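You operate a simulated robot arm through the tools that you are given. There is no shell and no other tool. Be economical: measure what you need, move in short steps, check, and stop when the job is done.

You run a simulated robot arm. Do the job below in one go: nothing can be reset, and whatever is moved stays where it is left.

Task
Pin the holed block at the motor foot's end and stack both rings on the pin.
Fine: butt it to the end by the turntable first; the middle hole; grey ring first, rusty ring on it, each lying flat.

It is judged by the outcome, as a careful person would: the job done as asked, and still so three seconds after it is handed in. It fails if anything else is knocked over, pushed out of place, dropped, spilled or broken.

Robot
A 5-joint arm with a two-finger parallel gripper, fixed in place. Base frame: the origin is at the foot of the arm, x ahead of it, y to its left, z up; the work surface is at about z = 0. Readings come in mm, degrees, newtons and seconds.
With the tool pointing down near the work surface it reaches from about 260 to 600 mm from the base axis. Its first joint turns from -66.0 to 66.0 degrees. The tool tilts only in the upright plane through the base axis and itself; it spins freely about its own axis. Payload 1.57 kg.
Tool frame: the origin (TCP) lies between the finger pads and is the grasp point; the fingertips stand 30 mm ahead of it; z points along the fingers, y is the line along which they close. The gripper opens to 80 mm. The fingers are 17 mm wide and 12 mm thick; the gripper's body (40 by 82 mm) begins 80 mm behind the TCP.
Orientation is told as [roll, pitch, yaw] about the base's x, y, z axes, in that order, counted from this pose: with the fingers straight down and closing along the base's y, the tool's x points along the base's -x, its y along +y and its z along -z.

Tools
- The arm moves only by the tool play_rows. Its arguments are lists of equal length, an entry for each row: "linear": the shift along the tool's x, y, z in mm, a list of three; "rotation": the turn, a rotation vector about the tool's x, y, z in degrees, a list of three; "jaw": the finger opening in mm, from 0 to 80. In form: {"linear": [[tx, ty, tz], ...], "rotation": [[rx, ry, rz], ...], "jaw": [jaw, ...]}. A call has 1 to 12 rows; each row shifts and turns the commanded pose from where the row before left it, along the tool's axes as they then stand. Rows are played at 5 a second. More than 50 mm and 8.6 degrees between two rows, or a gripper value outside its range, and nothing of the call is played. Where a pose cannot be reached the arm comes as near as it can. A force on the tool above 90 N (or 10 N above the force at the start of the call, whichever is more), or a blocked arm, ends the call early, and 0.2 s more pass. Each finger travels about 153 mm/s and halts on what it meets, pressing with about 26 N; the grip force reading is that of the motor and also rises with nothing between the fingers. The clock runs only during rows and for 0.2 s after the last one: add rows that do not move to give the fingers time. It gives the time, the measured TCP pose, the force on the tool (base axes), the opening and the grip force at its end, in the units of the frame above (readings bear some noise), with the torque about the TCP (base axes, N m) and any sound that the robot's microphone picked up.
- Cameras (640 x 400 px; columns grow to the right, rows downward): "scene" is fixed at [48.2, 389.4, 526.8]; the picture's right is [-0.71, -0.70, 0.00], its down [-0.40, 0.40, -0.82] and it looks along [0.58, -0.58, -0.57] (base axes); focal length 348 px, centre (320, 200). "wrist" rides on the gripper at [72, -7, -122] in the tool frame; the picture's right is [0.09, 1.00, 0.00], its down [-0.84, 0.08, -0.54] and it looks along [-0.54, 0.05, 0.84] (tool axes); focal length 238 px, centre (320, 200). There is no depth. A picture from a camera that has moved, and an enlarged one, comes with that camera's place and axes in the base frame and with its lens. The place of the scene camera against the robot may be out by one fixed shift of up to 12 mm in any direction.
- capture(camera): a new picture of that camera. It takes no simulated time.
- enlarge(camera, box): a new picture of the part [left, top, right, bottom] of that camera's present view, enlarged. It takes no simulated time.
- finish_job(): hands the job in; it is judged then, once.

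Go step by step. Nothing tells you positions but the pictures and the camera data: compare them with the known pose of the tool, close in by small moves and look again before you grip or let go. The budget is 120 turns and 84 pictures, counting those below and the enlarged ones. Unless the task says otherwise, let go and move clear before handing in, and close with one line.

The tools are called after "Call:" as name(argument=value, ...) on one line, values as JSON. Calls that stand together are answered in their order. play_rows: Moves the arm, as the interface text tells. Its arguments: {"type":"object","properties":{"linear":{"type":"array","items":{"type":"array","items":{"type":"number"}}},"rotation":{"type":"array","items":{"type":"array","items":{"type":"number"}}},"jaw":{"type":"array","items":{"type":"number"}}},"required":["linear","rotation","jaw"]} The other tools are called the same way: capture (camera) takes a picture; enlarge (camera, box) takes an enlarged picture of a part of a camera's view; finish_job () hands the job in.

At the start:

```text
clock: 0.0
tcp_pos: [420.2, 101.2, 275.3]
tcp_rot: [0.0, 0.0, 0.1]
force: [0.1, 0.3, 0.0]
moment: [-0.02, -0.03, 0.01]
gripper_width: 79.9
finger_force: 0.0
```

scene: 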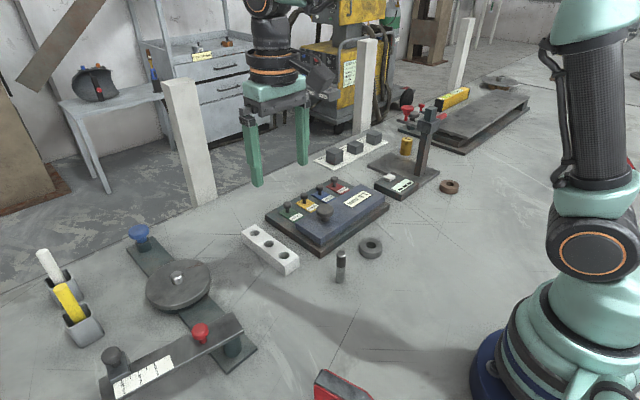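
wrist: 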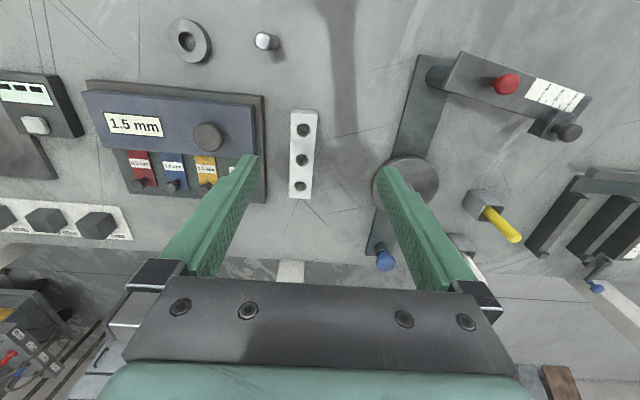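

The white three-hole block seems to sit between the blue-topped foot and the turntable, with the pin and grey ring nearer the arm and the rusty ring further off. I'll look closer first.

Call:
enlarge(camera="scene", box=[220, 120, 480, 290])

Call:
enlarge(camera="wrist", box=[70, 0, 340, 220])

Call:
enlarge(camera="scene", box=[380, 70, 540, 200])

```text
2.35 times, centred on (350, 205) of scene
camera zoom: at [48.2, 389.4, 526.8], right [-0.71, -0.7, 0.0], down [-0.4, 0.4, -0.82], along [0.58, -0.58, -0.57], focal length 818 px, centre (249, 188)
```

zoom: 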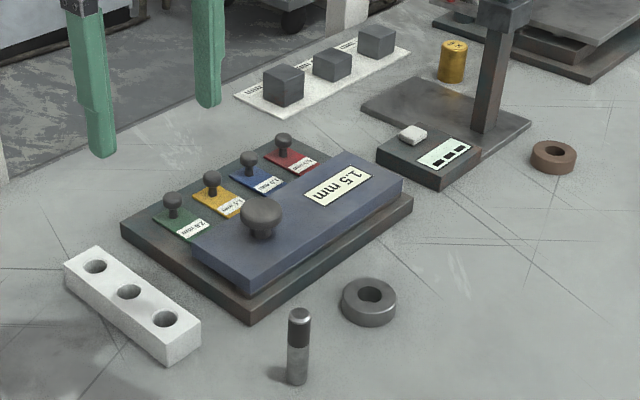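

```text
1.82 times, centred on (205, 110) of wrist
camera zoom: at [349.4, 95.2, 396.9], right [-0.09, 1.0, 0.0], down [0.84, 0.08, 0.54], along [0.54, 0.05, -0.84], focal length 433 px, centre (529, 364)
```

zoom: 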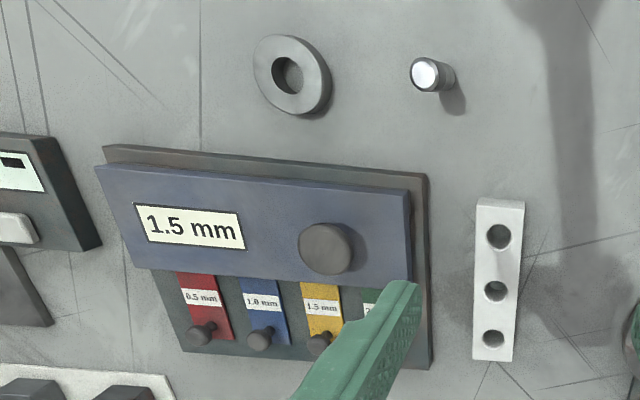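

```text
3.08 times, centred on (460, 135) of scene
camera zoom: at [48.2, 389.4, 526.8], right [-0.71, -0.7, 0.0], down [-0.4, 0.4, -0.82], along [0.58, -0.58, -0.57], focal length 1070 px, centre (-111, 400)
```

zoom: 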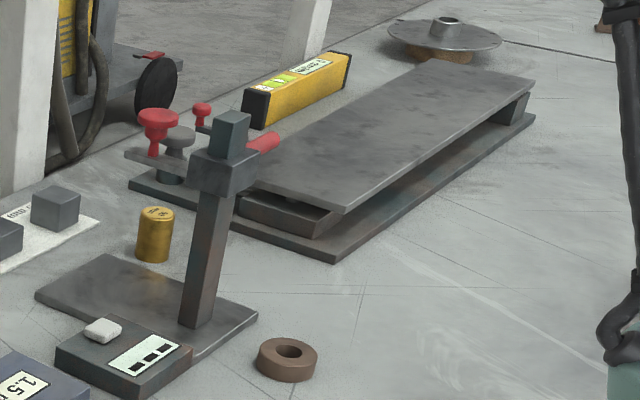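

The block is about 160×38 mm, centred near (510,79). The foot's near edge is around y≈15, the pin at (354,28), the grey ring at (360,-77) and the rusty ring at (364,-422). I'll turn the tool so both open fingers can push the block squarely toward -y, then look from there.

Call:
play_rows(linear=[[0, 0, 0], [0, 0, 0], [0, 0, 0], [0, 0, 0], [0, 0, 0], [0, 0, 0], [0, 0, 0], [0, 0, 0], [0, 0, 0], [0, 0, 0], [0, 0, 0], [0, 0, 0]], rotation=[[0, 0, 8.2], [0, 0, 8.2], [0, 0, 8.2], [0, 0, 8.2], [0, 0, 8.2], [0, 0, 8.2], [0, 0, 8.2], [0, 0, 8.2], [0, 0, 8.2], [0, 0, 8.2], [0, 0, 8.1], [0, 0, 0]], jaw=[80, 80, 80, 80, 80, 80, 80, 80, 80, 80, 80, 80])

Call:
play_rows(linear=[[20, 45, 0], [20, 45, 0], [0, 0, 20], [0, 0, 20], [0, 0, 20], [0, 0, 0]], rotation=[[0, 0, 0], [0, 0, 0], [0, 0, 0], [0, 0, 0], [0, 0, 0], [0, 0, 0]], jaw=[80, 80, 80, 80, 80, 80])

Call:
capture(camera="wrist")

Call:
capture(camera="scene")

```text
clock: 2.6
tcp_pos: [420.4, 102.0, 275.4]
tcp_rot: [0.0, 0.0, -90.2]
force: [0.5, 0.7, 0.5]
moment: [0.03, 0.0, 0.02]
gripper_width: 80.2
finger_force: 0.0
```

```text
clock: 4.0
tcp_pos: [510.5, 142.3, 214.1]
tcp_rot: [0.1, 0.0, -90.1]
force: [-0.2, -0.1, 0.8]
moment: [-0.01, 0.01, 0.03]
gripper_width: 79.8
finger_force: 0.1
```

```text
78 pictures are left
camera wrist: at [505.0, 213.7, 336.0], right [1.0, 0.09, 0.0], down [0.08, -0.84, 0.54], along [0.05, -0.54, -0.84], focal length 238 px, centre (320, 200)
```

wrist: 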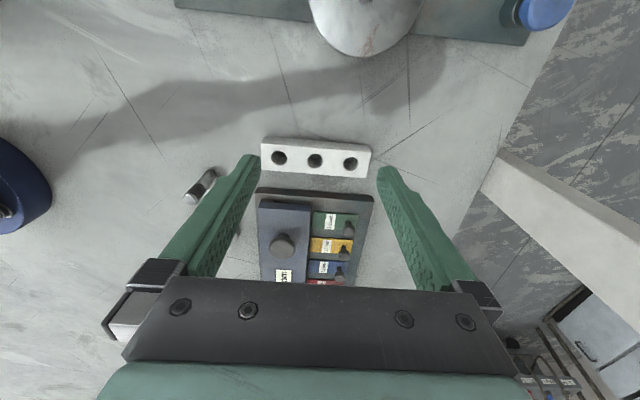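

```text
77 pictures are left
```

scene: 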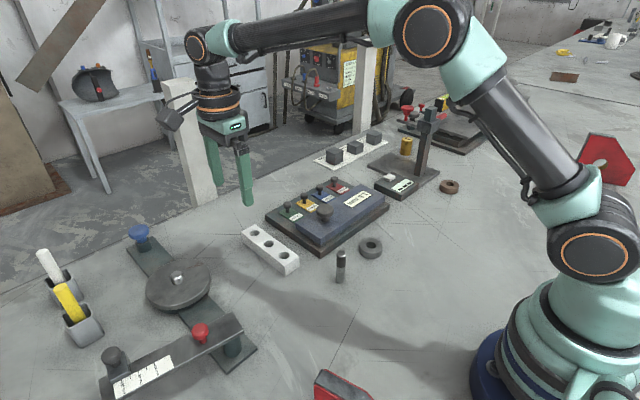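

The block spans x≈432–592 and y≈55–98, and the foot edge is at y≈20. I'll go down on the turntable side of it and approach.

Call:
play_rows(linear=[[0, 0, 45], [0, 0, 45], [0, 0, 45], [0, 0, 30], [0, 0, 13], [0, 0, 0]], rotation=[[0, 0, 0], [0, 0, 0], [0, 0, 0], [0, 0, 0], [0, 0, 0], [0, 0, 0]], jaw=[80, 80, 80, 80, 80, 80])

Call:
capture(camera="wrist")

Call:
enlarge(camera="scene", box=[180, 160, 400, 300])

```text
clock: 5.4
tcp_pos: [512.3, 140.1, 37.0]
tcp_rot: [0.0, -0.1, -90.1]
force: [1.1, -0.1, 0.3]
moment: [-0.02, 0.03, 0.01]
gripper_width: 79.9
finger_force: 0.0
```

```text
76 pictures are left
camera wrist: at [505.2, 212.8, 158.3], right [1.0, 0.09, 0.0], down [0.08, -0.84, 0.54], along [0.05, -0.54, -0.84], focal length 238 px, centre (320, 200)
```

wrist: 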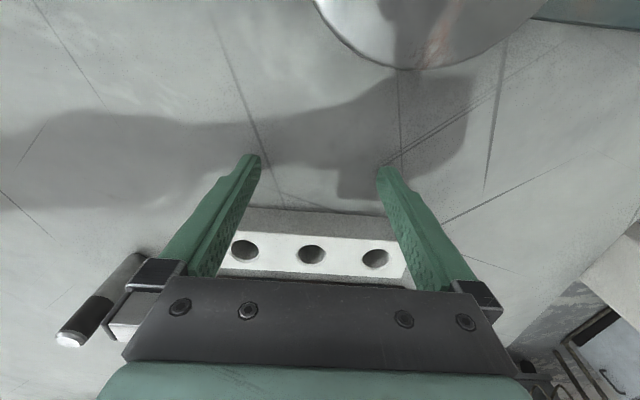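

```text
2.86 times, centred on (290, 230) of scene
camera zoom: at [48.2, 389.4, 526.8], right [-0.71, -0.7, 0.0], down [-0.4, 0.4, -0.82], along [0.58, -0.58, -0.57], focal length 994 px, centre (406, 114)
```

zoom: 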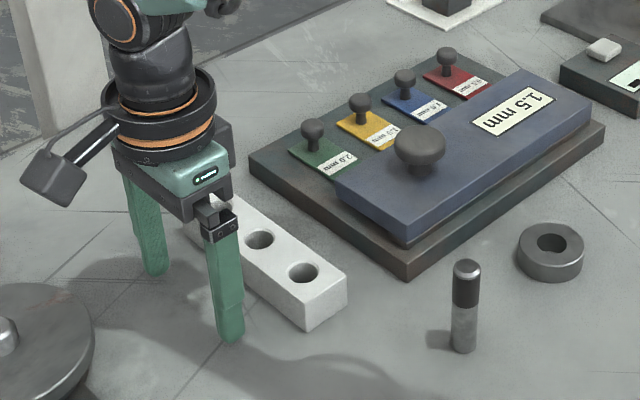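

The block is 30 mm high, aligned with x, with its near face at y≈98. Now I'll push it toward the foot.

Call:
play_rows(linear=[[-14, 0, 0], [-14, 0, 0], [-5, 0, 0], [-5, 0, 0], [-5, 0, 0], [-5, 0, 0], [-5, 0, 0], [-5, 0, 0], [-5, 0, 0], [0, 0, 0]], rotation=[[0, 0, 0], [0, 0, 0], [0, 0, 0], [0, 0, 0], [0, 0, 0], [0, 0, 0], [0, 0, 0], [0, 0, 0], [0, 0, 0], [0, 0, 0]], jaw=[80, 80, 80, 80, 80, 80, 80, 80, 80, 80])

Call:
enlarge(camera="scene", box=[180, 160, 400, 300])

Call:
capture(camera="wrist")

```text
clock: 7.6
tcp_pos: [510.4, 79.4, 36.4]
tcp_rot: [-0.1, 0.0, -90.3]
force: [-0.1, 0.7, -0.3]
moment: [0.02, -0.03, 0.04]
gripper_width: 79.8
finger_force: 0.1
```

```text
2.86 times, centred on (290, 230) of scene
camera zoom: at [48.2, 389.4, 526.8], right [-0.71, -0.7, 0.0], down [-0.4, 0.4, -0.82], along [0.58, -0.58, -0.57], focal length 994 px, centre (406, 114)
```

zoom: 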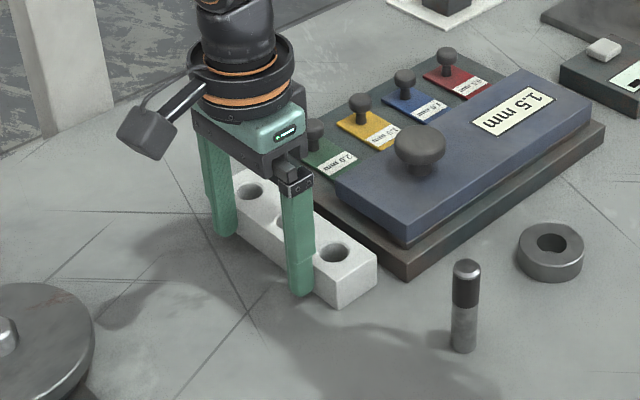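

```text
73 pictures are left
camera wrist: at [504.5, 150.2, 158.7], right [1.0, 0.09, 0.0], down [0.08, -0.84, 0.54], along [0.05, -0.54, -0.84], focal length 238 px, centre (320, 200)
```

wrist: 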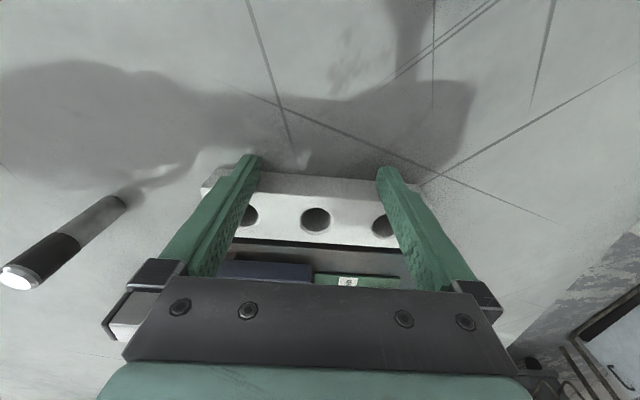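

The block is sliding straight, with about 10 mm of gap left. I'll continue in small steps and watch the force.

Call:
play_rows(linear=[[-2, 0, 0], [-2, 0, 0], [-2, 0, 0], [-1, 0, 0], [0, 0, 0]], rotation=[[0, 0, 0], [0, 0, 0], [0, 0, 0], [0, 0, 0], [0, 0, 0]], jaw=[80, 80, 80, 80, 80])

Call:
enlarge(camera="wrist", box=[180, 140, 460, 300])

Call:
enlarge(camera="scene", box=[240, 200, 360, 280])

```text
clock: 8.8
tcp_pos: [510.8, 71.8, 36.1]
tcp_rot: [0.0, 0.0, -90.2]
force: [-0.7, 4.3, 1.6]
moment: [0.08, 0.0, -0.05]
gripper_width: 80.2
finger_force: 0.0
```

```text
2.29 times, centred on (320, 220) of wrist
camera zoom: at [504.9, 143.6, 158.8], right [1.0, 0.09, 0.0], down [0.08, -0.84, 0.54], along [0.05, -0.54, -0.84], focal length 545 px, centre (320, 154)
```

zoom: 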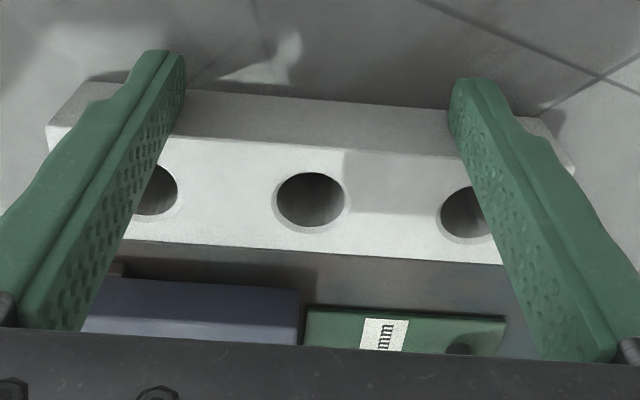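

```text
5.00 times, centred on (300, 240) of scene
camera zoom: at [48.2, 389.4, 526.8], right [-0.71, -0.7, 0.0], down [-0.4, 0.4, -0.82], along [0.58, -0.58, -0.57], focal length 1739 px, centre (420, 0)
```

zoom: 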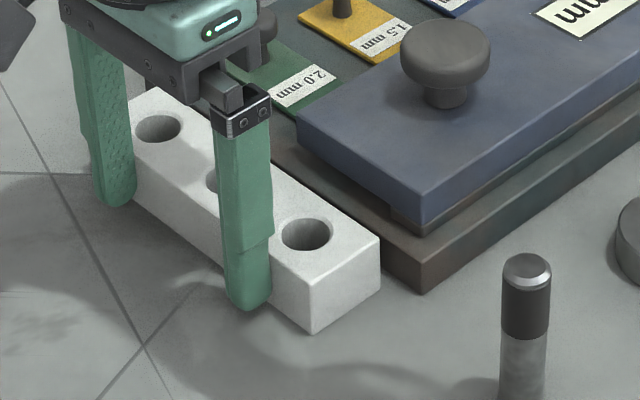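

There's still a small gap at the near end, so I'll go on by 1 mm steps.

Call:
play_rows(linear=[[-1, 0, 0], [-1, 0, 0], [0, 0, 0]], rotation=[[0, 0, 0], [0, 0, 0], [0, 0, 0]], jaw=[80, 80, 80])

Call:
enlarge(camera="scene", box=[280, 215, 340, 275])

```text
clock: 9.6
tcp_pos: [510.5, 69.5, 36.3]
tcp_rot: [-0.1, 0.1, -90.1]
force: [0.3, 3.1, -0.4]
moment: [0.11, 0.03, -0.04]
gripper_width: 79.9
finger_force: 0.1
```

```text
6.67 times, centred on (310, 245) of scene
camera zoom: at [48.2, 389.4, 526.8], right [-0.71, -0.7, 0.0], down [-0.4, 0.4, -0.82], along [0.58, -0.58, -0.57], focal length 2318 px, centre (387, -100)
```

zoom: 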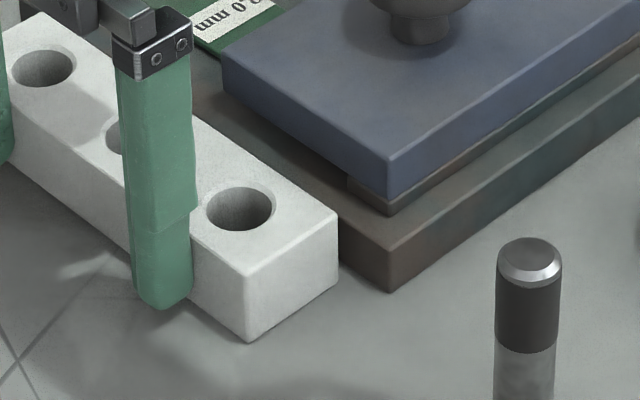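

Only sliding friction so far (3 N), and a gap remains. I'll keep pushing gently.

Call:
play_rows(linear=[[-1.5, 0, 0], [-1.5, 0, 0], [0, 0, 0]], rotation=[[0, 0, 0], [0, 0, 0], [0, 0, 0]], jaw=[80, 80, 80])

Call:
play_rows(linear=[[-1, 0, 0], [-1, 0, 0], [0, 0, 0]], rotation=[[0, 0, 0], [0, 0, 0], [0, 0, 0]], jaw=[80, 80, 80])

Call:
enlarge(camera="scene", box=[280, 215, 340, 275])

```text
clock: 10.4
tcp_pos: [511.9, 66.3, 36.8]
tcp_rot: [0.0, 0.0, -90.1]
force: [1.1, 3.7, 1.6]
moment: [0.02, 0.1, 0.0]
gripper_width: 80.0
finger_force: 0.0
```

```text
clock: 11.2
tcp_pos: [510.5, 64.4, 36.8]
tcp_rot: [0.1, 0.1, -90.1]
force: [-0.2, 4.7, 2.1]
moment: [0.04, 0.0, -0.08]
gripper_width: 79.9
finger_force: 0.2
```

```text
6.67 times, centred on (310, 245) of scene
camera zoom: at [48.2, 389.4, 526.8], right [-0.71, -0.7, 0.0], down [-0.4, 0.4, -0.82], along [0.58, -0.58, -0.57], focal length 2318 px, centre (387, -100)
```

zoom: 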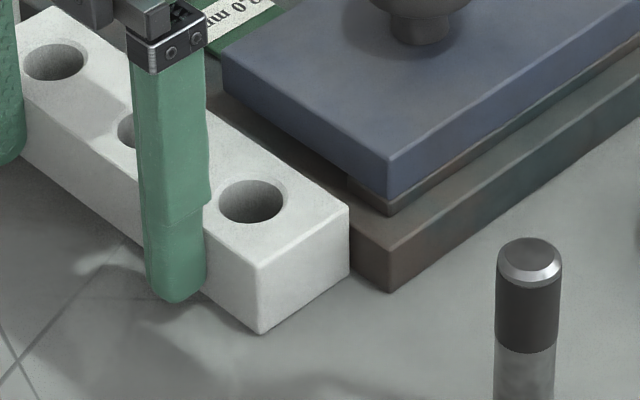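

About 2 mm to go.

Call:
play_rows(linear=[[-1, 0, 0], [0, 0, 0]], rotation=[[0, 0, 0], [0, 0, 0]], jaw=[80, 80])

Call:
play_rows(linear=[[-1, 0, 0], [0, 0, 0]], rotation=[[0, 0, 0], [0, 0, 0]], jaw=[80, 80])

Call:
enlarge(camera="scene", box=[280, 215, 340, 275])

```text
clock: 11.8
tcp_pos: [511.8, 64.6, 36.0]
tcp_rot: [0.0, -0.1, -90.1]
force: [-0.7, 4.3, 1.3]
moment: [0.07, 0.02, -0.04]
gripper_width: 80.1
finger_force: 0.0
```

```text
clock: 12.4
tcp_pos: [510.7, 63.5, 36.9]
tcp_rot: [0.0, 0.0, -90.1]
force: [2.6, 9.3, -5.1]
moment: [0.3, 0.01, 0.25]
gripper_width: 80.0
finger_force: 0.0
```

```text
6.67 times, centred on (310, 245) of scene
camera zoom: at [48.2, 389.4, 526.8], right [-0.71, -0.7, 0.0], down [-0.4, 0.4, -0.82], along [0.58, -0.58, -0.57], focal length 2318 px, centre (387, -100)
```

zoom: 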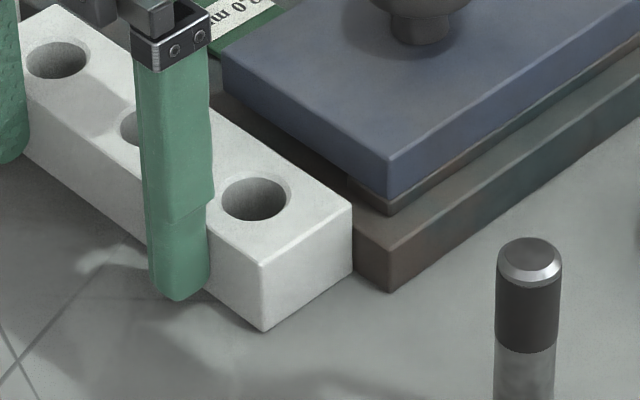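

The force is rising, with a twisting moment that suggests one end has touched. A little more should square it.

Call:
play_rows(linear=[[-0.7, 0, 0], [0, 0, 0]], rotation=[[0, 0, 0], [0, 0, 0]], jaw=[80, 80])

Call:
enlarge(camera="scene", box=[280, 215, 340, 275])

Call:
enlarge(camera="wrist", box=[180, 140, 460, 300])

```text
clock: 13.0
tcp_pos: [511.0, 64.1, 36.4]
tcp_rot: [0.1, 0.0, -90.0]
force: [3.2, 25.0, -8.0]
moment: [0.56, -0.07, -0.18]
gripper_width: 80.0
finger_force: 0.1
```

```text
6.67 times, centred on (310, 245) of scene
camera zoom: at [48.2, 389.4, 526.8], right [-0.71, -0.7, 0.0], down [-0.4, 0.4, -0.82], along [0.58, -0.58, -0.57], focal length 2318 px, centre (387, -100)
```

zoom: 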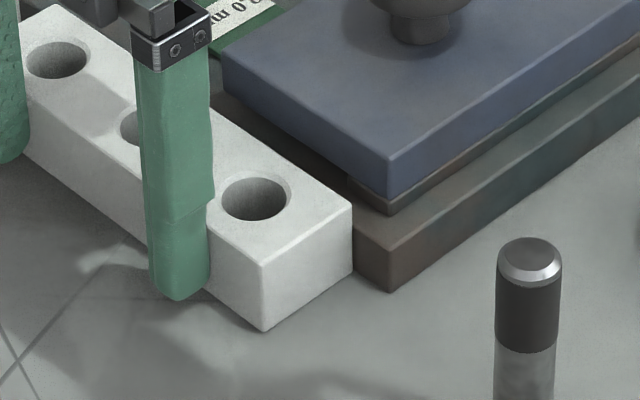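

```text
2.29 times, centred on (320, 220) of wrist
camera zoom: at [504.4, 135.0, 158.9], right [1.0, 0.09, 0.0], down [0.08, -0.84, 0.54], along [0.05, -0.54, -0.84], focal length 545 px, centre (320, 154)
```

zoom: 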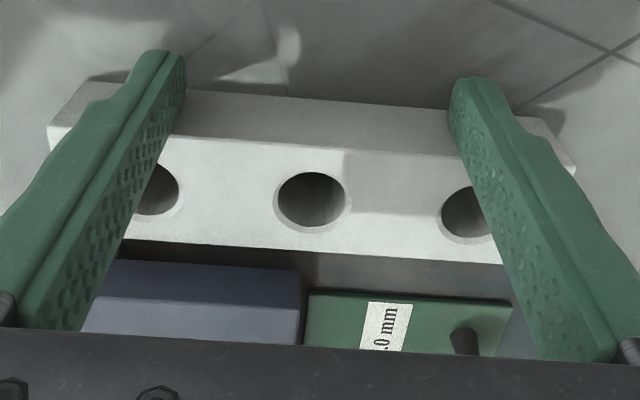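

Firm 25 N contact, and neither block nor foot moved further, so the block is butted. The middle hole is at about (511,36). I'll back off, rise, and go look at the pin.

Call:
play_rows(linear=[[4, 0, 0], [15, 0, 0], [10, 0, 0], [0, 0, -45], [0, 0, -45], [0, 0, -45], [-22, -40, -20], [-22, -40, 0], [-20, -40, 0], [0, -37, 0], [0, 0, 0]], rotation=[[0, 0, 0], [0, 0, 0], [0, 0, 0], [0, 0, 0], [0, 0, 0], [0, 0, 0], [0, 0, 0], [0, 0, 0], [0, 0, 0], [0, 0, 0], [0, 0, 0]], jaw=[80, 80, 80, 80, 80, 80, 80, 80, 80, 80, 80])

Call:
capture(camera="wrist")

Call:
enlarge(camera="scene", box=[220, 170, 420, 300])

```text
clock: 15.4
tcp_pos: [353.3, 28.8, 193.6]
tcp_rot: [-0.1, 0.0, -90.0]
force: [0.7, 0.7, 0.1]
moment: [0.03, 0.01, -0.01]
gripper_width: 80.0
finger_force: 0.1
```

```text
65 pictures are left
camera wrist: at [346.9, 100.7, 315.7], right [1.0, 0.09, 0.0], down [0.08, -0.84, 0.54], along [0.05, -0.54, -0.84], focal length 238 px, centre (320, 200)
```

wrist: 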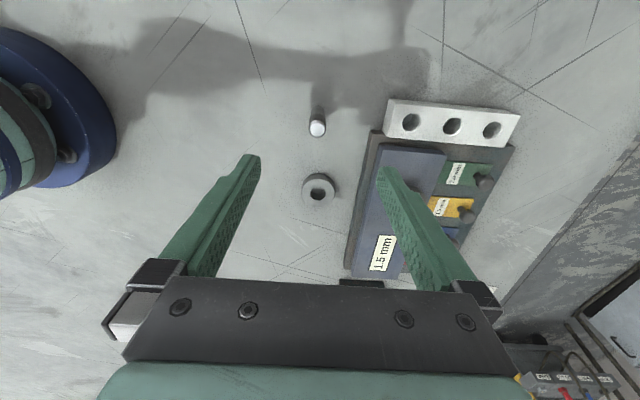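

```text
3.08 times, centred on (320, 235) of scene
camera zoom: at [48.1, 389.4, 526.8], right [-0.71, -0.7, 0.0], down [-0.4, 0.4, -0.82], along [0.58, -0.58, -0.57], focal length 1070 px, centre (320, 92)
```

zoom: 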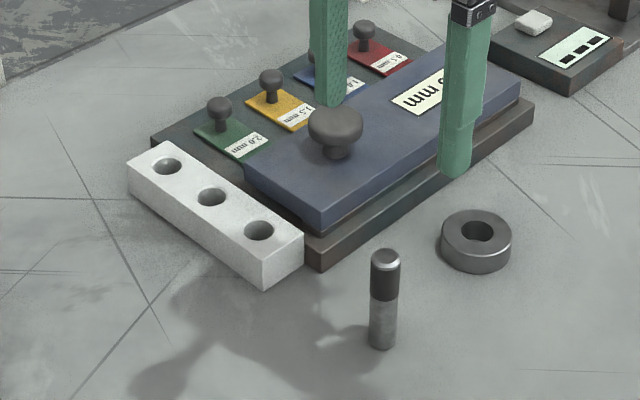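

I estimate the pin at (351,34), about 85 mm tall, and the block is flush with the foot. I'll lower partway and look again.

Call:
play_rows(linear=[[5, -2, 30], [0, 0, 30], [0, 0, 0]], rotation=[[0, 0, 0], [0, 0, 0], [0, 0, 0]], jaw=[80, 80, 80])

Call:
capture(camera="wrist")

Call:
enlarge(camera="scene", box=[280, 160, 420, 290])

```text
clock: 16.2
tcp_pos: [351.7, 33.5, 133.0]
tcp_rot: [0.0, 0.1, -90.2]
force: [-0.1, -0.4, 0.4]
moment: [0.02, 0.01, 0.0]
gripper_width: 79.9
finger_force: 0.0
```

```text
63 pictures are left
camera wrist: at [346.2, 104.6, 254.5], right [1.0, 0.09, 0.0], down [0.08, -0.84, 0.54], along [0.05, -0.54, -0.84], focal length 238 px, centre (320, 200)
```

wrist: 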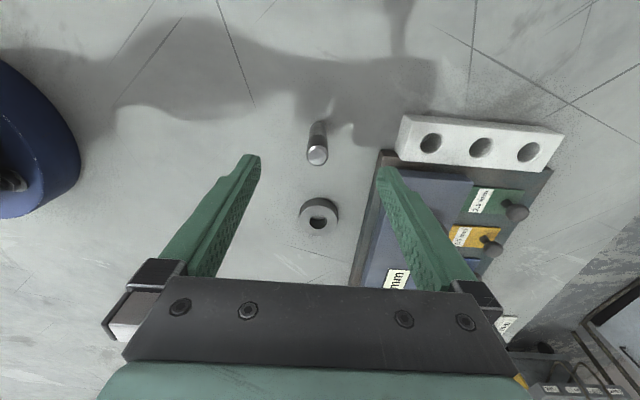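

```text
3.08 times, centred on (350, 225) of scene
camera zoom: at [48.2, 389.4, 526.8], right [-0.71, -0.7, 0.0], down [-0.4, 0.4, -0.82], along [0.58, -0.58, -0.57], focal length 1070 px, centre (228, 123)
```

zoom: 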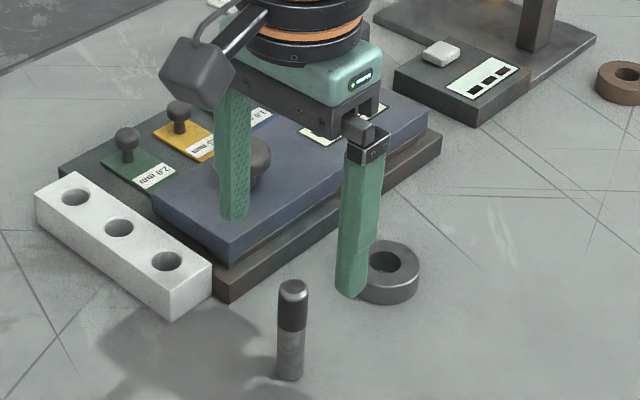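

The pin is at (351,34), 82 mm tall and about 16 mm thick. Both fingers straddle it, so I'll lower and grip it at TCP z≈66.

Call:
play_rows(linear=[[0, 0, 30], [0, 0, 25], [0, 0, 12], [0, 0, 0]], rotation=[[0, 0, 0], [0, 0, 0], [0, 0, 0], [0, 0, 0]], jaw=[80, 80, 80, 80])

Call:
play_rows(linear=[[0, 0, 0], [0, 0, 0], [0, 0, 0], [0, 0, 0], [0, 0, 0], [0, 0, 0]], rotation=[[0, 0, 0], [0, 0, 0], [0, 0, 0], [0, 0, 0], [0, 0, 0], [0, 0, 0]], jaw=[60, 40, 25, 15, 10, 10])

Call:
capture(camera="wrist")

Call:
enlarge(camera="scene", box=[280, 180, 400, 290])

```text
clock: 17.2
tcp_pos: [351.9, 32.8, 65.5]
tcp_rot: [0.0, 0.0, -90.0]
force: [0.4, -1.5, 0.6]
moment: [-0.01, 0.04, 0.01]
gripper_width: 80.2
finger_force: 0.1
```

```text
clock: 18.6
tcp_pos: [353.1, 33.8, 65.3]
tcp_rot: [-0.1, -0.1, -90.1]
force: [0.8, -0.2, 0.3]
moment: [0.04, -0.03, 0.0]
gripper_width: 17.1
finger_force: 25.8
```

```text
61 pictures are left
camera wrist: at [346.7, 105.4, 188.1], right [1.0, 0.09, 0.0], down [0.08, -0.84, 0.54], along [0.05, -0.54, -0.84], focal length 238 px, centre (320, 200)
```

wrist: 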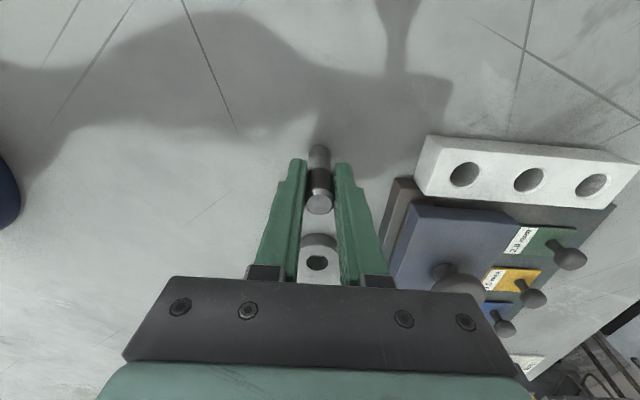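

```text
3.64 times, centred on (340, 235) of scene
camera zoom: at [48.2, 389.4, 526.8], right [-0.71, -0.7, 0.0], down [-0.4, 0.4, -0.82], along [0.58, -0.58, -0.57], focal length 1264 px, centre (247, 73)
```

zoom: 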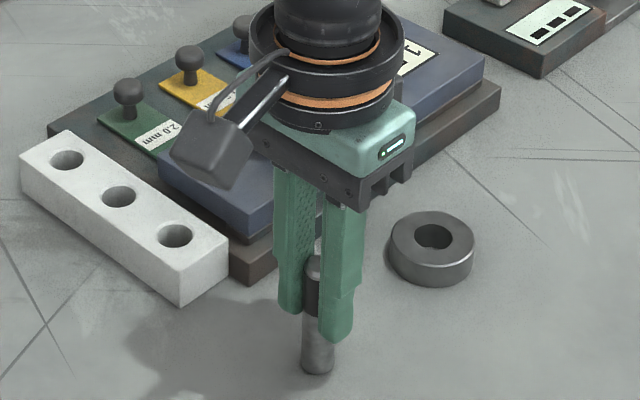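

The pin is gripped (17 mm) and well centred. I'll lift it and carry it above the middle hole at (511,36).

Call:
play_rows(linear=[[0, 0, -20], [0, 0, -40], [0, 40, 0], [0, 40, 0], [1, 40, 0], [1, 38.5, 0], [0, 0, 0], [0, 0, 0]], rotation=[[0, 0, 0], [0, 0, 0], [0, 0, 0], [0, 0, 0], [0, 0, 0], [0, 0, 0], [0, 0, 0], [0, 0, 0]], jaw=[10, 10, 10, 10, 10, 10, 10, 10])

Call:
capture(camera="wrist")

Call:
enlarge(camera="scene", box=[220, 170, 340, 280])

```text
clock: 20.4
tcp_pos: [513.6, 34.5, 123.1]
tcp_rot: [0.1, 0.0, -90.1]
force: [-0.8, -0.5, -2.0]
moment: [-0.01, 0.02, -0.01]
gripper_width: 17.0
finger_force: 26.0
```

```text
59 pictures are left
camera wrist: at [507.3, 106.3, 246.0], right [1.0, 0.09, 0.0], down [0.08, -0.84, 0.54], along [0.05, -0.54, -0.84], focal length 238 px, centre (320, 200)
```

wrist: 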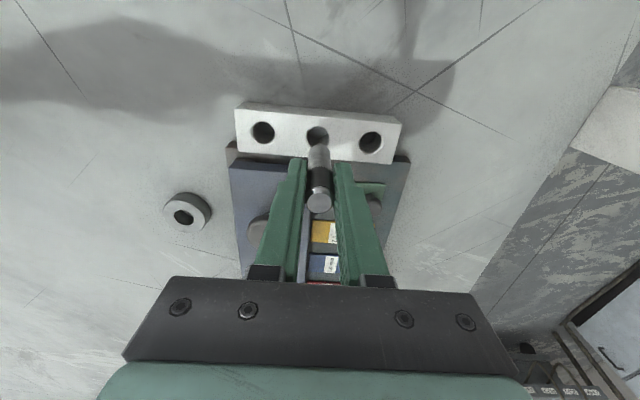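

```text
3.64 times, centred on (280, 225) of scene
camera zoom: at [48.2, 389.4, 526.8], right [-0.71, -0.7, 0.0], down [-0.4, 0.4, -0.82], along [0.58, -0.58, -0.57], focal length 1264 px, centre (466, 109)
```

zoom: 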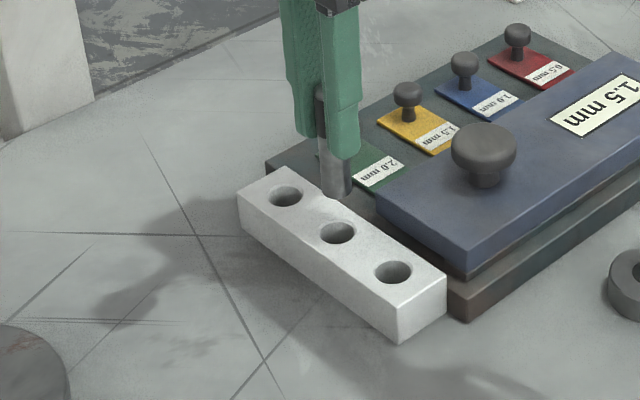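

The pin axis is at x≈513.8 and the hole at 511.0, with y agreeing. I'll correct by -2.8 mm in x, lower to just above the block, and check.

Call:
play_rows(linear=[[0, -2.8, 0], [0, 0, 10], [0, 0, 10], [0, 0, 0], [0, 0, 0]], rotation=[[0, 0, 0], [0, 0, 0], [0, 0, 0], [0, 0, 0], [0, 0, 0]], jaw=[10, 10, 10, 10, 10])

Call:
enlarge(camera="wrist", box=[220, 90, 420, 220])

Call:
enlarge(camera="scene", box=[230, 190, 320, 280])

```text
clock: 21.6
tcp_pos: [507.8, 34.4, 104.4]
tcp_rot: [0.0, 0.0, -90.1]
force: [0.5, 0.1, -1.9]
moment: [0.01, -0.06, 0.0]
gripper_width: 17.2
finger_force: 26.0
```

```text
3.08 times, centred on (320, 155) of wrist
camera zoom: at [501.8, 105.3, 225.4], right [1.0, 0.09, 0.0], down [0.08, -0.84, 0.54], along [0.05, -0.54, -0.84], focal length 733 px, centre (320, 338)
```

zoom: 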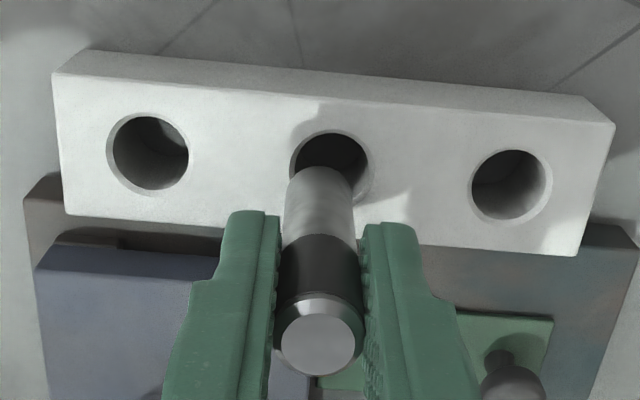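

```text
4.44 times, centred on (275, 235) of scene
camera zoom: at [48.2, 389.4, 526.8], right [-0.71, -0.7, 0.0], down [-0.4, 0.4, -0.82], along [0.58, -0.58, -0.57], focal length 1546 px, centre (520, 44)
```

zoom: 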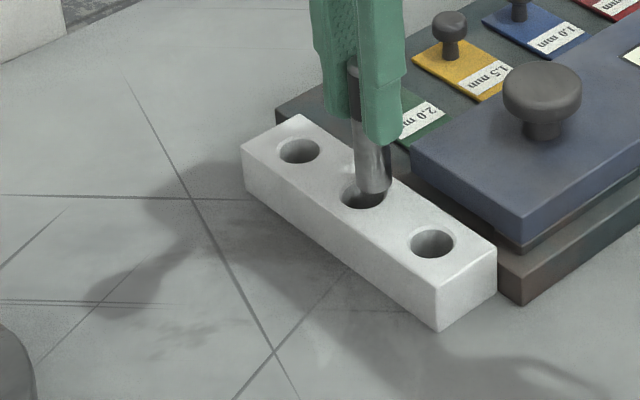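

The image shows the pin about 3 mm short of the hole in x and fine in y. I'll shift +3 mm and check again.

Call:
play_rows(linear=[[-0.5, 3, 0], [0, 0, 0], [0, 0, 0]], rotation=[[0, 0, 0], [0, 0, 0], [0, 0, 0]], jaw=[10, 10, 10])

Call:
enlarge(camera="wrist", box=[220, 90, 420, 220])

```text
clock: 22.4
tcp_pos: [510.9, 32.6, 104.3]
tcp_rot: [-0.1, 0.0, -90.2]
force: [0.3, -0.1, -0.8]
moment: [0.0, -0.01, 0.02]
gripper_width: 17.0
finger_force: 26.4
```

```text
3.08 times, centred on (320, 155) of wrist
camera zoom: at [504.2, 105.2, 226.1], right [1.0, 0.09, 0.0], down [0.08, -0.84, 0.54], along [0.05, -0.54, -0.84], focal length 733 px, centre (320, 338)
```

zoom: 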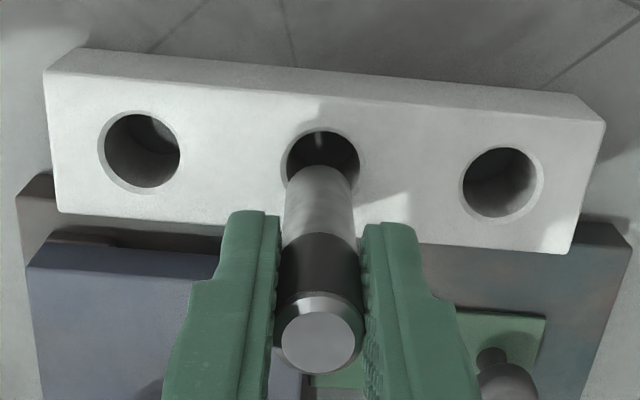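

Now within about 1 mm. A final nudge, then I'll descend slowly and watch the force.

Call:
play_rows(linear=[[-0.5, 0.8, 0], [0, 0, 4], [0, 0, 4], [0, 0, 3], [0, 0, 3], [0, 0, 3], [0, 0, 0]], rotation=[[0, 0, 0], [0, 0, 0], [0, 0, 0], [0, 0, 0], [0, 0, 0], [0, 0, 0], [0, 0, 0]], jaw=[10, 10, 10, 10, 10, 10, 10])

Call:
enlarge(camera="wrist", box=[220, 90, 420, 220])

```text
clock: 24.0
tcp_pos: [512.8, 34.6, 89.3]
tcp_rot: [0.4, 0.0, -90.1]
force: [7.7, 0.8, 18.8]
moment: [-0.07, -0.44, 0.03]
gripper_width: 17.3
finger_force: 26.3
```

```text
3.08 times, centred on (320, 155) of wrist
camera zoom: at [505.9, 105.1, 211.1], right [1.0, 0.09, 0.01], down [0.07, -0.84, 0.54], along [0.05, -0.54, -0.84], focal length 733 px, centre (320, 338)
```

zoom: 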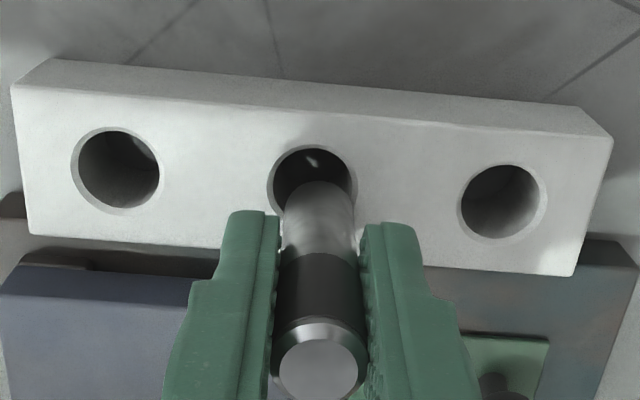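

The pin met the rim (about 19 N) and slipped up slightly in the grip. I'll lift and look again.

Call:
play_rows(linear=[[0, 0, -5], [0, 0, -5], [0, 0, 0], [0, 0, 0]], rotation=[[0, 0, 0], [0, 0, 0], [0, 0, 0], [0, 0, 0]], jaw=[10, 10, 10, 10])

Call:
enlarge(camera="wrist", box=[250, 110, 390, 220])

Call:
enlarge(camera="scene", box=[230, 190, 320, 280])

```text
clock: 25.0
tcp_pos: [510.4, 33.7, 99.2]
tcp_rot: [-0.1, -0.1, -90.1]
force: [-0.2, 0.5, -2.6]
moment: [0.02, 0.01, 0.0]
gripper_width: 17.3
finger_force: 26.2
```

```text
3.64 times, centred on (320, 165) of wrist
camera zoom: at [504.5, 104.9, 219.9], right [1.0, 0.09, 0.0], down [0.08, -0.84, 0.54], along [0.05, -0.54, -0.84], focal length 867 px, centre (320, 327)
```

zoom: 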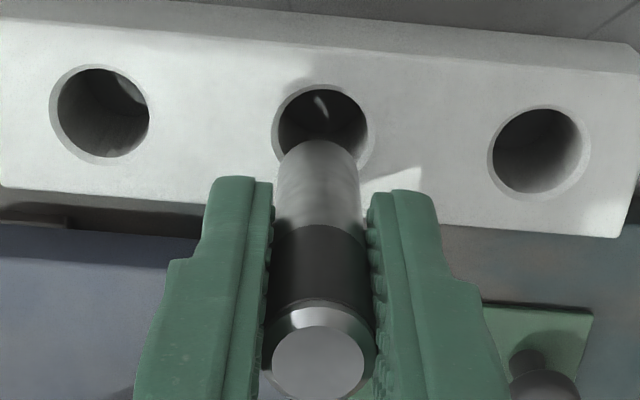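

```text
4.44 times, centred on (275, 235) of scene
camera zoom: at [48.2, 389.4, 526.8], right [-0.71, -0.7, 0.0], down [-0.4, 0.4, -0.82], along [0.58, -0.58, -0.57], focal length 1546 px, centre (520, 44)
```

zoom: 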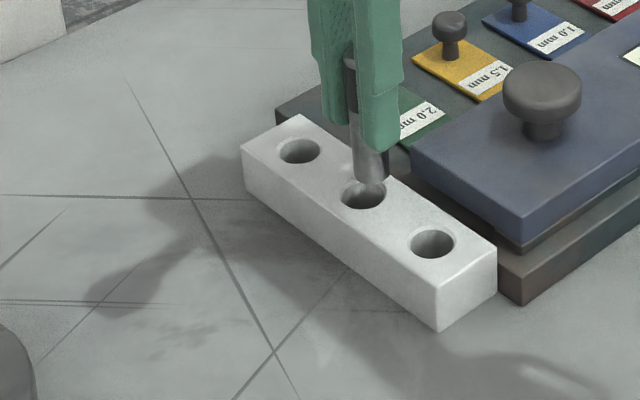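

Rechecking geometry, the pin's visible base edge is its near side. The pin is really about 73 mm tall, sits about 5 mm to -y of the TCP, and is 7.5 mm short of the hole in y. I'll shift +y and look.

Call:
play_rows(linear=[[4, 0.5, 0], [3.5, 0, 0], [0, 0, 0], [0, 0, 0]], rotation=[[0, 0, 0], [0, 0, 0], [0, 0, 0], [0, 0, 0]], jaw=[10, 10, 10, 10])

Call:
enlarge(camera="wrist", box=[250, 110, 390, 220])

Call:
enlarge(camera="scene", box=[230, 190, 320, 280])

```text
clock: 26.0
tcp_pos: [511.6, 42.0, 97.3]
tcp_rot: [0.0, 0.0, -90.1]
force: [-0.2, -0.2, -1.4]
moment: [-0.02, 0.06, 0.02]
gripper_width: 16.9
finger_force: 26.7
```

```text
3.64 times, centred on (320, 165) of wrist
camera zoom: at [505.6, 112.3, 219.9], right [1.0, 0.09, 0.0], down [0.08, -0.84, 0.54], along [0.05, -0.54, -0.84], focal length 867 px, centre (320, 327)
```

zoom: 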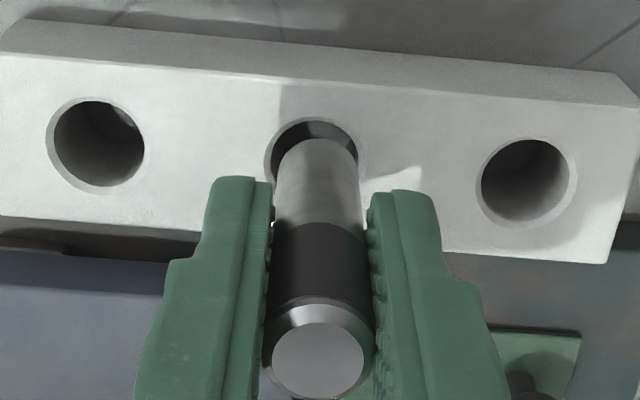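

```text
4.44 times, centred on (275, 235) of scene
camera zoom: at [48.2, 389.4, 526.8], right [-0.71, -0.7, 0.0], down [-0.4, 0.4, -0.82], along [0.58, -0.58, -0.57], focal length 1546 px, centre (520, 44)
```

zoom: 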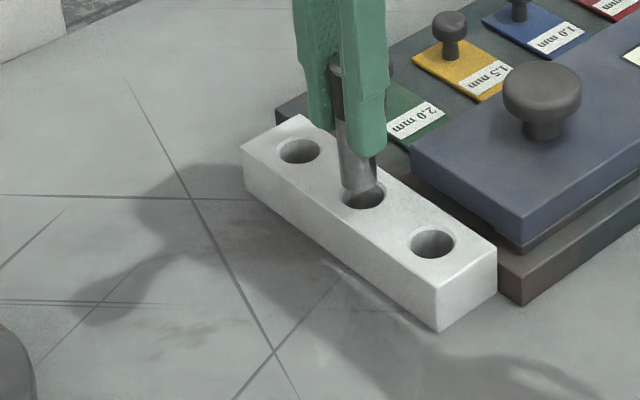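

Now pin and hole line up in both views, apart from about 0.7 mm in x. I'll correct that and descend slowly.

Call:
play_rows(linear=[[0, -0.7, 0], [0, 0, 3], [0, 0, 3], [0, 0, 3], [0, 0, 2], [0, 0, 0]], rotation=[[0, 0, 0], [0, 0, 0], [0, 0, 0], [0, 0, 0], [0, 0, 0], [0, 0, 0]], jaw=[10, 10, 10, 10, 10, 10])

Call:
enlarge(camera="wrist", box=[250, 110, 390, 220])

Call:
enlarge(camera="scene", box=[230, 190, 320, 280])

```text
clock: 27.4
tcp_pos: [510.2, 40.7, 86.9]
tcp_rot: [0.1, 0.0, -90.1]
force: [-0.7, 0.1, -1.5]
moment: [0.02, 0.01, 0.0]
gripper_width: 17.1
finger_force: 26.1
```

```text
3.64 times, centred on (320, 165) of wrist
camera zoom: at [505.0, 112.1, 208.5], right [1.0, 0.09, 0.0], down [0.08, -0.84, 0.54], along [0.05, -0.54, -0.84], focal length 867 px, centre (320, 327)
```

zoom: 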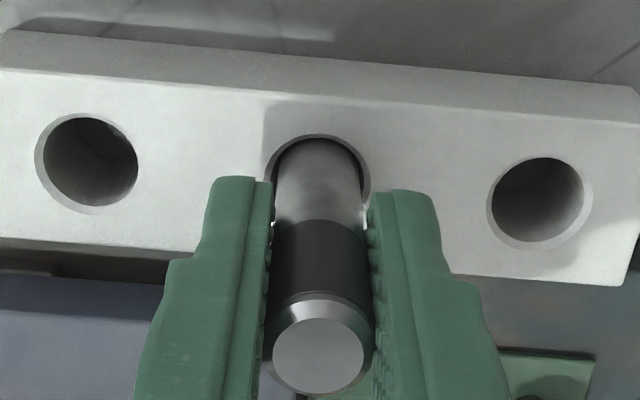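

```text
4.44 times, centred on (275, 235) of scene
camera zoom: at [48.2, 389.4, 526.8], right [-0.71, -0.7, 0.0], down [-0.4, 0.4, -0.82], along [0.58, -0.58, -0.57], focal length 1546 px, centre (520, 44)
```

zoom: 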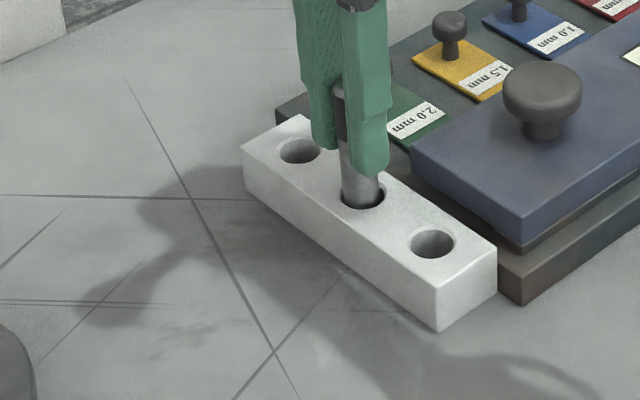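

It's entering freely with no contact force. Continuing down.

Call:
play_rows(linear=[[0, 0, 3], [0, 0, 3], [0, 0, 3], [0, 0, 3], [0, 0, 3], [0, 0, 3], [0, 0, 2], [0, 0, 0]], rotation=[[0, 0, 0], [0, 0, 0], [0, 0, 0], [0, 0, 0], [0, 0, 0], [0, 0, 0], [0, 0, 0], [0, 0, 0]], jaw=[10, 10, 10, 10, 10, 10, 10, 10])

Call:
enlarge(camera="scene", box=[230, 190, 320, 280])

```text
clock: 29.2
tcp_pos: [511.1, 39.9, 67.5]
tcp_rot: [0.0, 0.0, -90.1]
force: [1.1, -4.9, -0.2]
moment: [-0.18, -0.01, 0.02]
gripper_width: 17.2
finger_force: 26.4
```

```text
4.44 times, centred on (275, 235) of scene
camera zoom: at [48.2, 389.4, 526.8], right [-0.71, -0.7, 0.0], down [-0.4, 0.4, -0.82], along [0.58, -0.58, -0.57], focal length 1546 px, centre (520, 44)
```

zoom: 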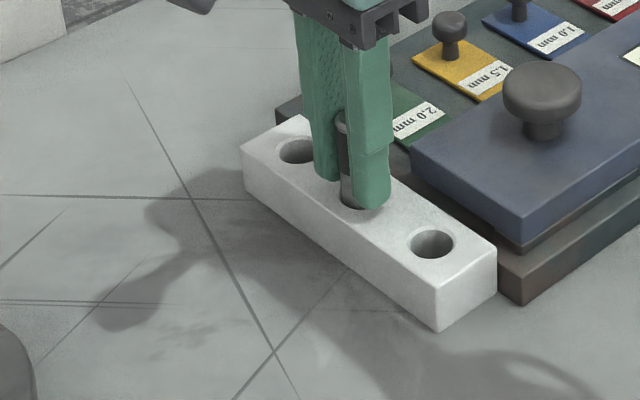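

It's deep in the hole, with a slight side push of -5 N in y. I'll ease 0.8 mm to -y, lower a little more, then let go.

Call:
play_rows(linear=[[-0.8, 0, 0], [0, 0, 2], [0, 0, 1.5], [0, 0, 0]], rotation=[[0, 0, 0], [0, 0, 0], [0, 0, 0], [0, 0, 0]], jaw=[10, 10, 10, 10])

Call:
play_rows(linear=[[0, 0, 0], [0, 0, 0], [0, 0, 0], [0, 0, 0]], rotation=[[0, 0, 0], [0, 0, 0], [0, 0, 0], [0, 0, 0]], jaw=[22, 30, 40, 40])

Call:
enlarge(camera="scene", box=[230, 190, 320, 280])

Call:
capture(camera="wrist")

```text
clock: 30.2
tcp_pos: [511.0, 40.6, 64.4]
tcp_rot: [0.0, 0.0, -90.1]
force: [-0.2, 0.5, -1.4]
moment: [0.02, 0.0, -0.03]
gripper_width: 17.3
finger_force: 26.1
```

```text
clock: 31.2
tcp_pos: [509.9, 40.0, 63.6]
tcp_rot: [0.0, 0.0, -90.1]
force: [-0.5, -0.3, -0.1]
moment: [-0.03, 0.03, -0.01]
gripper_width: 40.1
finger_force: 0.1
```

```text
4.44 times, centred on (275, 235) of scene
camera zoom: at [48.2, 389.4, 526.8], right [-0.71, -0.7, 0.0], down [-0.4, 0.4, -0.82], along [0.58, -0.58, -0.57], focal length 1546 px, centre (520, 44)
```

zoom: 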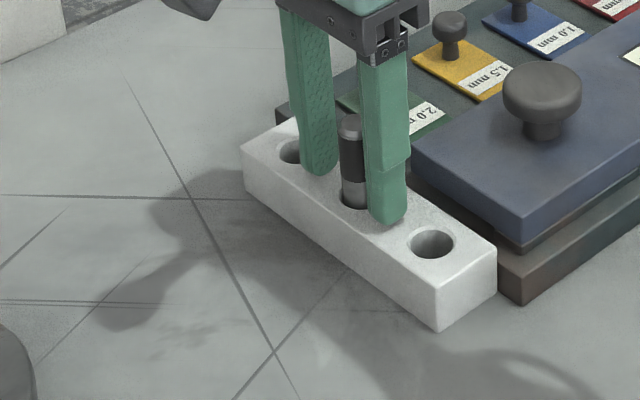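

```text
45 pictures are left
camera wrist: at [504.9, 112.2, 185.9], right [1.0, 0.09, 0.0], down [0.08, -0.84, 0.54], along [0.05, -0.54, -0.84], focal length 238 px, centre (320, 200)
```

wrist: 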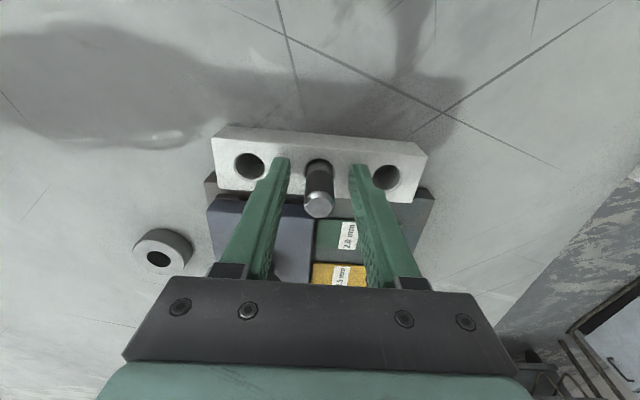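

The pin is in the middle hole and stands with its top at z≈72. Now I'll rise and go look at the grey ring.

Call:
play_rows(linear=[[0, 0, -40], [0, 0, -45], [0, 0, -45], [-28, -37, 0], [-28, -38, 0], [-28, -38, 0], [-28, -37, 0], [0, 0, 0], [0, 0, 0]], rotation=[[0, 0, 0], [0, 0, 0], [0, 0, 0], [0, 0, 0], [0, 0, 0], [0, 0, 0], [0, 0, 0], [0, 0, 0], [0, 0, 0]], jaw=[40, 40, 60, 70, 76, 76, 76, 76, 76])

Call:
capture(camera="wrist")

Call:
enlarge(camera="scene", box=[230, 190, 390, 290])

```text
clock: 33.2
tcp_pos: [362.6, -71.6, 193.2]
tcp_rot: [0.0, 0.0, -90.1]
force: [-0.1, -0.1, -0.4]
moment: [0.0, 0.0, 0.0]
gripper_width: 75.9
finger_force: 0.0
```

```text
44 pictures are left
camera wrist: at [355.9, -0.6, 315.1], right [1.0, 0.09, 0.0], down [0.08, -0.84, 0.54], along [0.05, -0.54, -0.84], focal length 238 px, centre (320, 200)
```

wrist: 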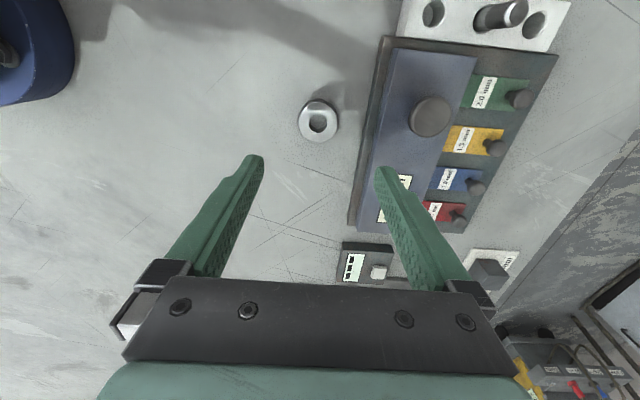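

```text
4.00 times, centred on (310, 240) of scene
camera zoom: at [48.2, 389.4, 526.8], right [-0.71, -0.7, 0.0], down [-0.4, 0.4, -0.82], along [0.58, -0.58, -0.57], focal length 1391 px, centre (360, 40)
```

zoom: 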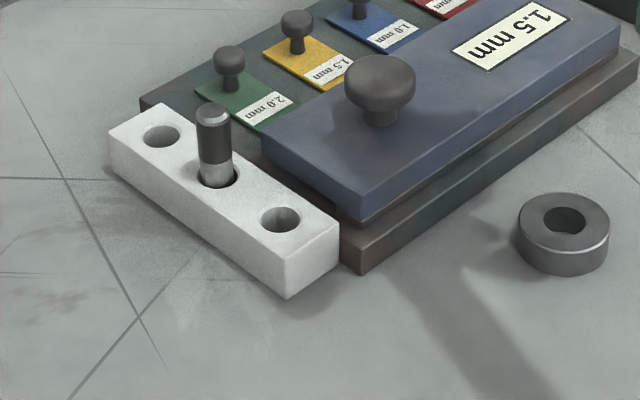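

The grey ring is about 48 mm across and 19 mm high at (361.5,-76). I'll lower partway with the jaw narrowed and look again.

Call:
play_rows(linear=[[-3.6, -1.4, 30], [0, 0, 40], [0, 0, 25], [0, 0, 0], [0, 0, 0]], rotation=[[0, 0, 0], [0, 0, 0], [0, 0, 0], [0, 0, 0], [0, 0, 0]], jaw=[68, 66, 66, 66, 66])

Call:
capture(camera="wrist")

```text
clock: 34.4
tcp_pos: [359.7, -75.7, 98.4]
tcp_rot: [0.0, -0.1, -90.1]
force: [0.0, 0.2, 0.5]
moment: [0.0, 0.02, 0.04]
gripper_width: 65.8
finger_force: 0.1
```

```text
42 pictures are left
camera wrist: at [354.0, -4.0, 220.8], right [1.0, 0.09, 0.0], down [0.08, -0.84, 0.54], along [0.05, -0.54, -0.84], focal length 238 px, centre (320, 200)
```

wrist: 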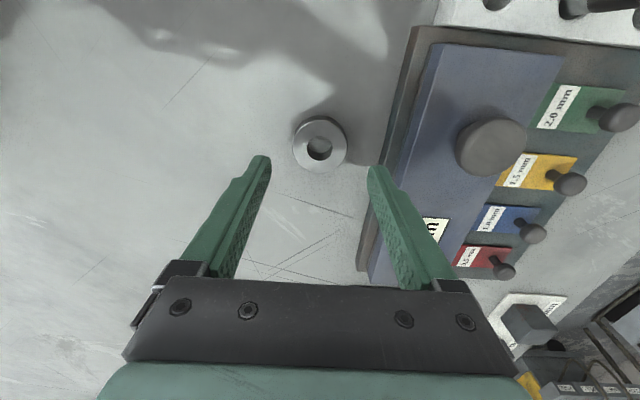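

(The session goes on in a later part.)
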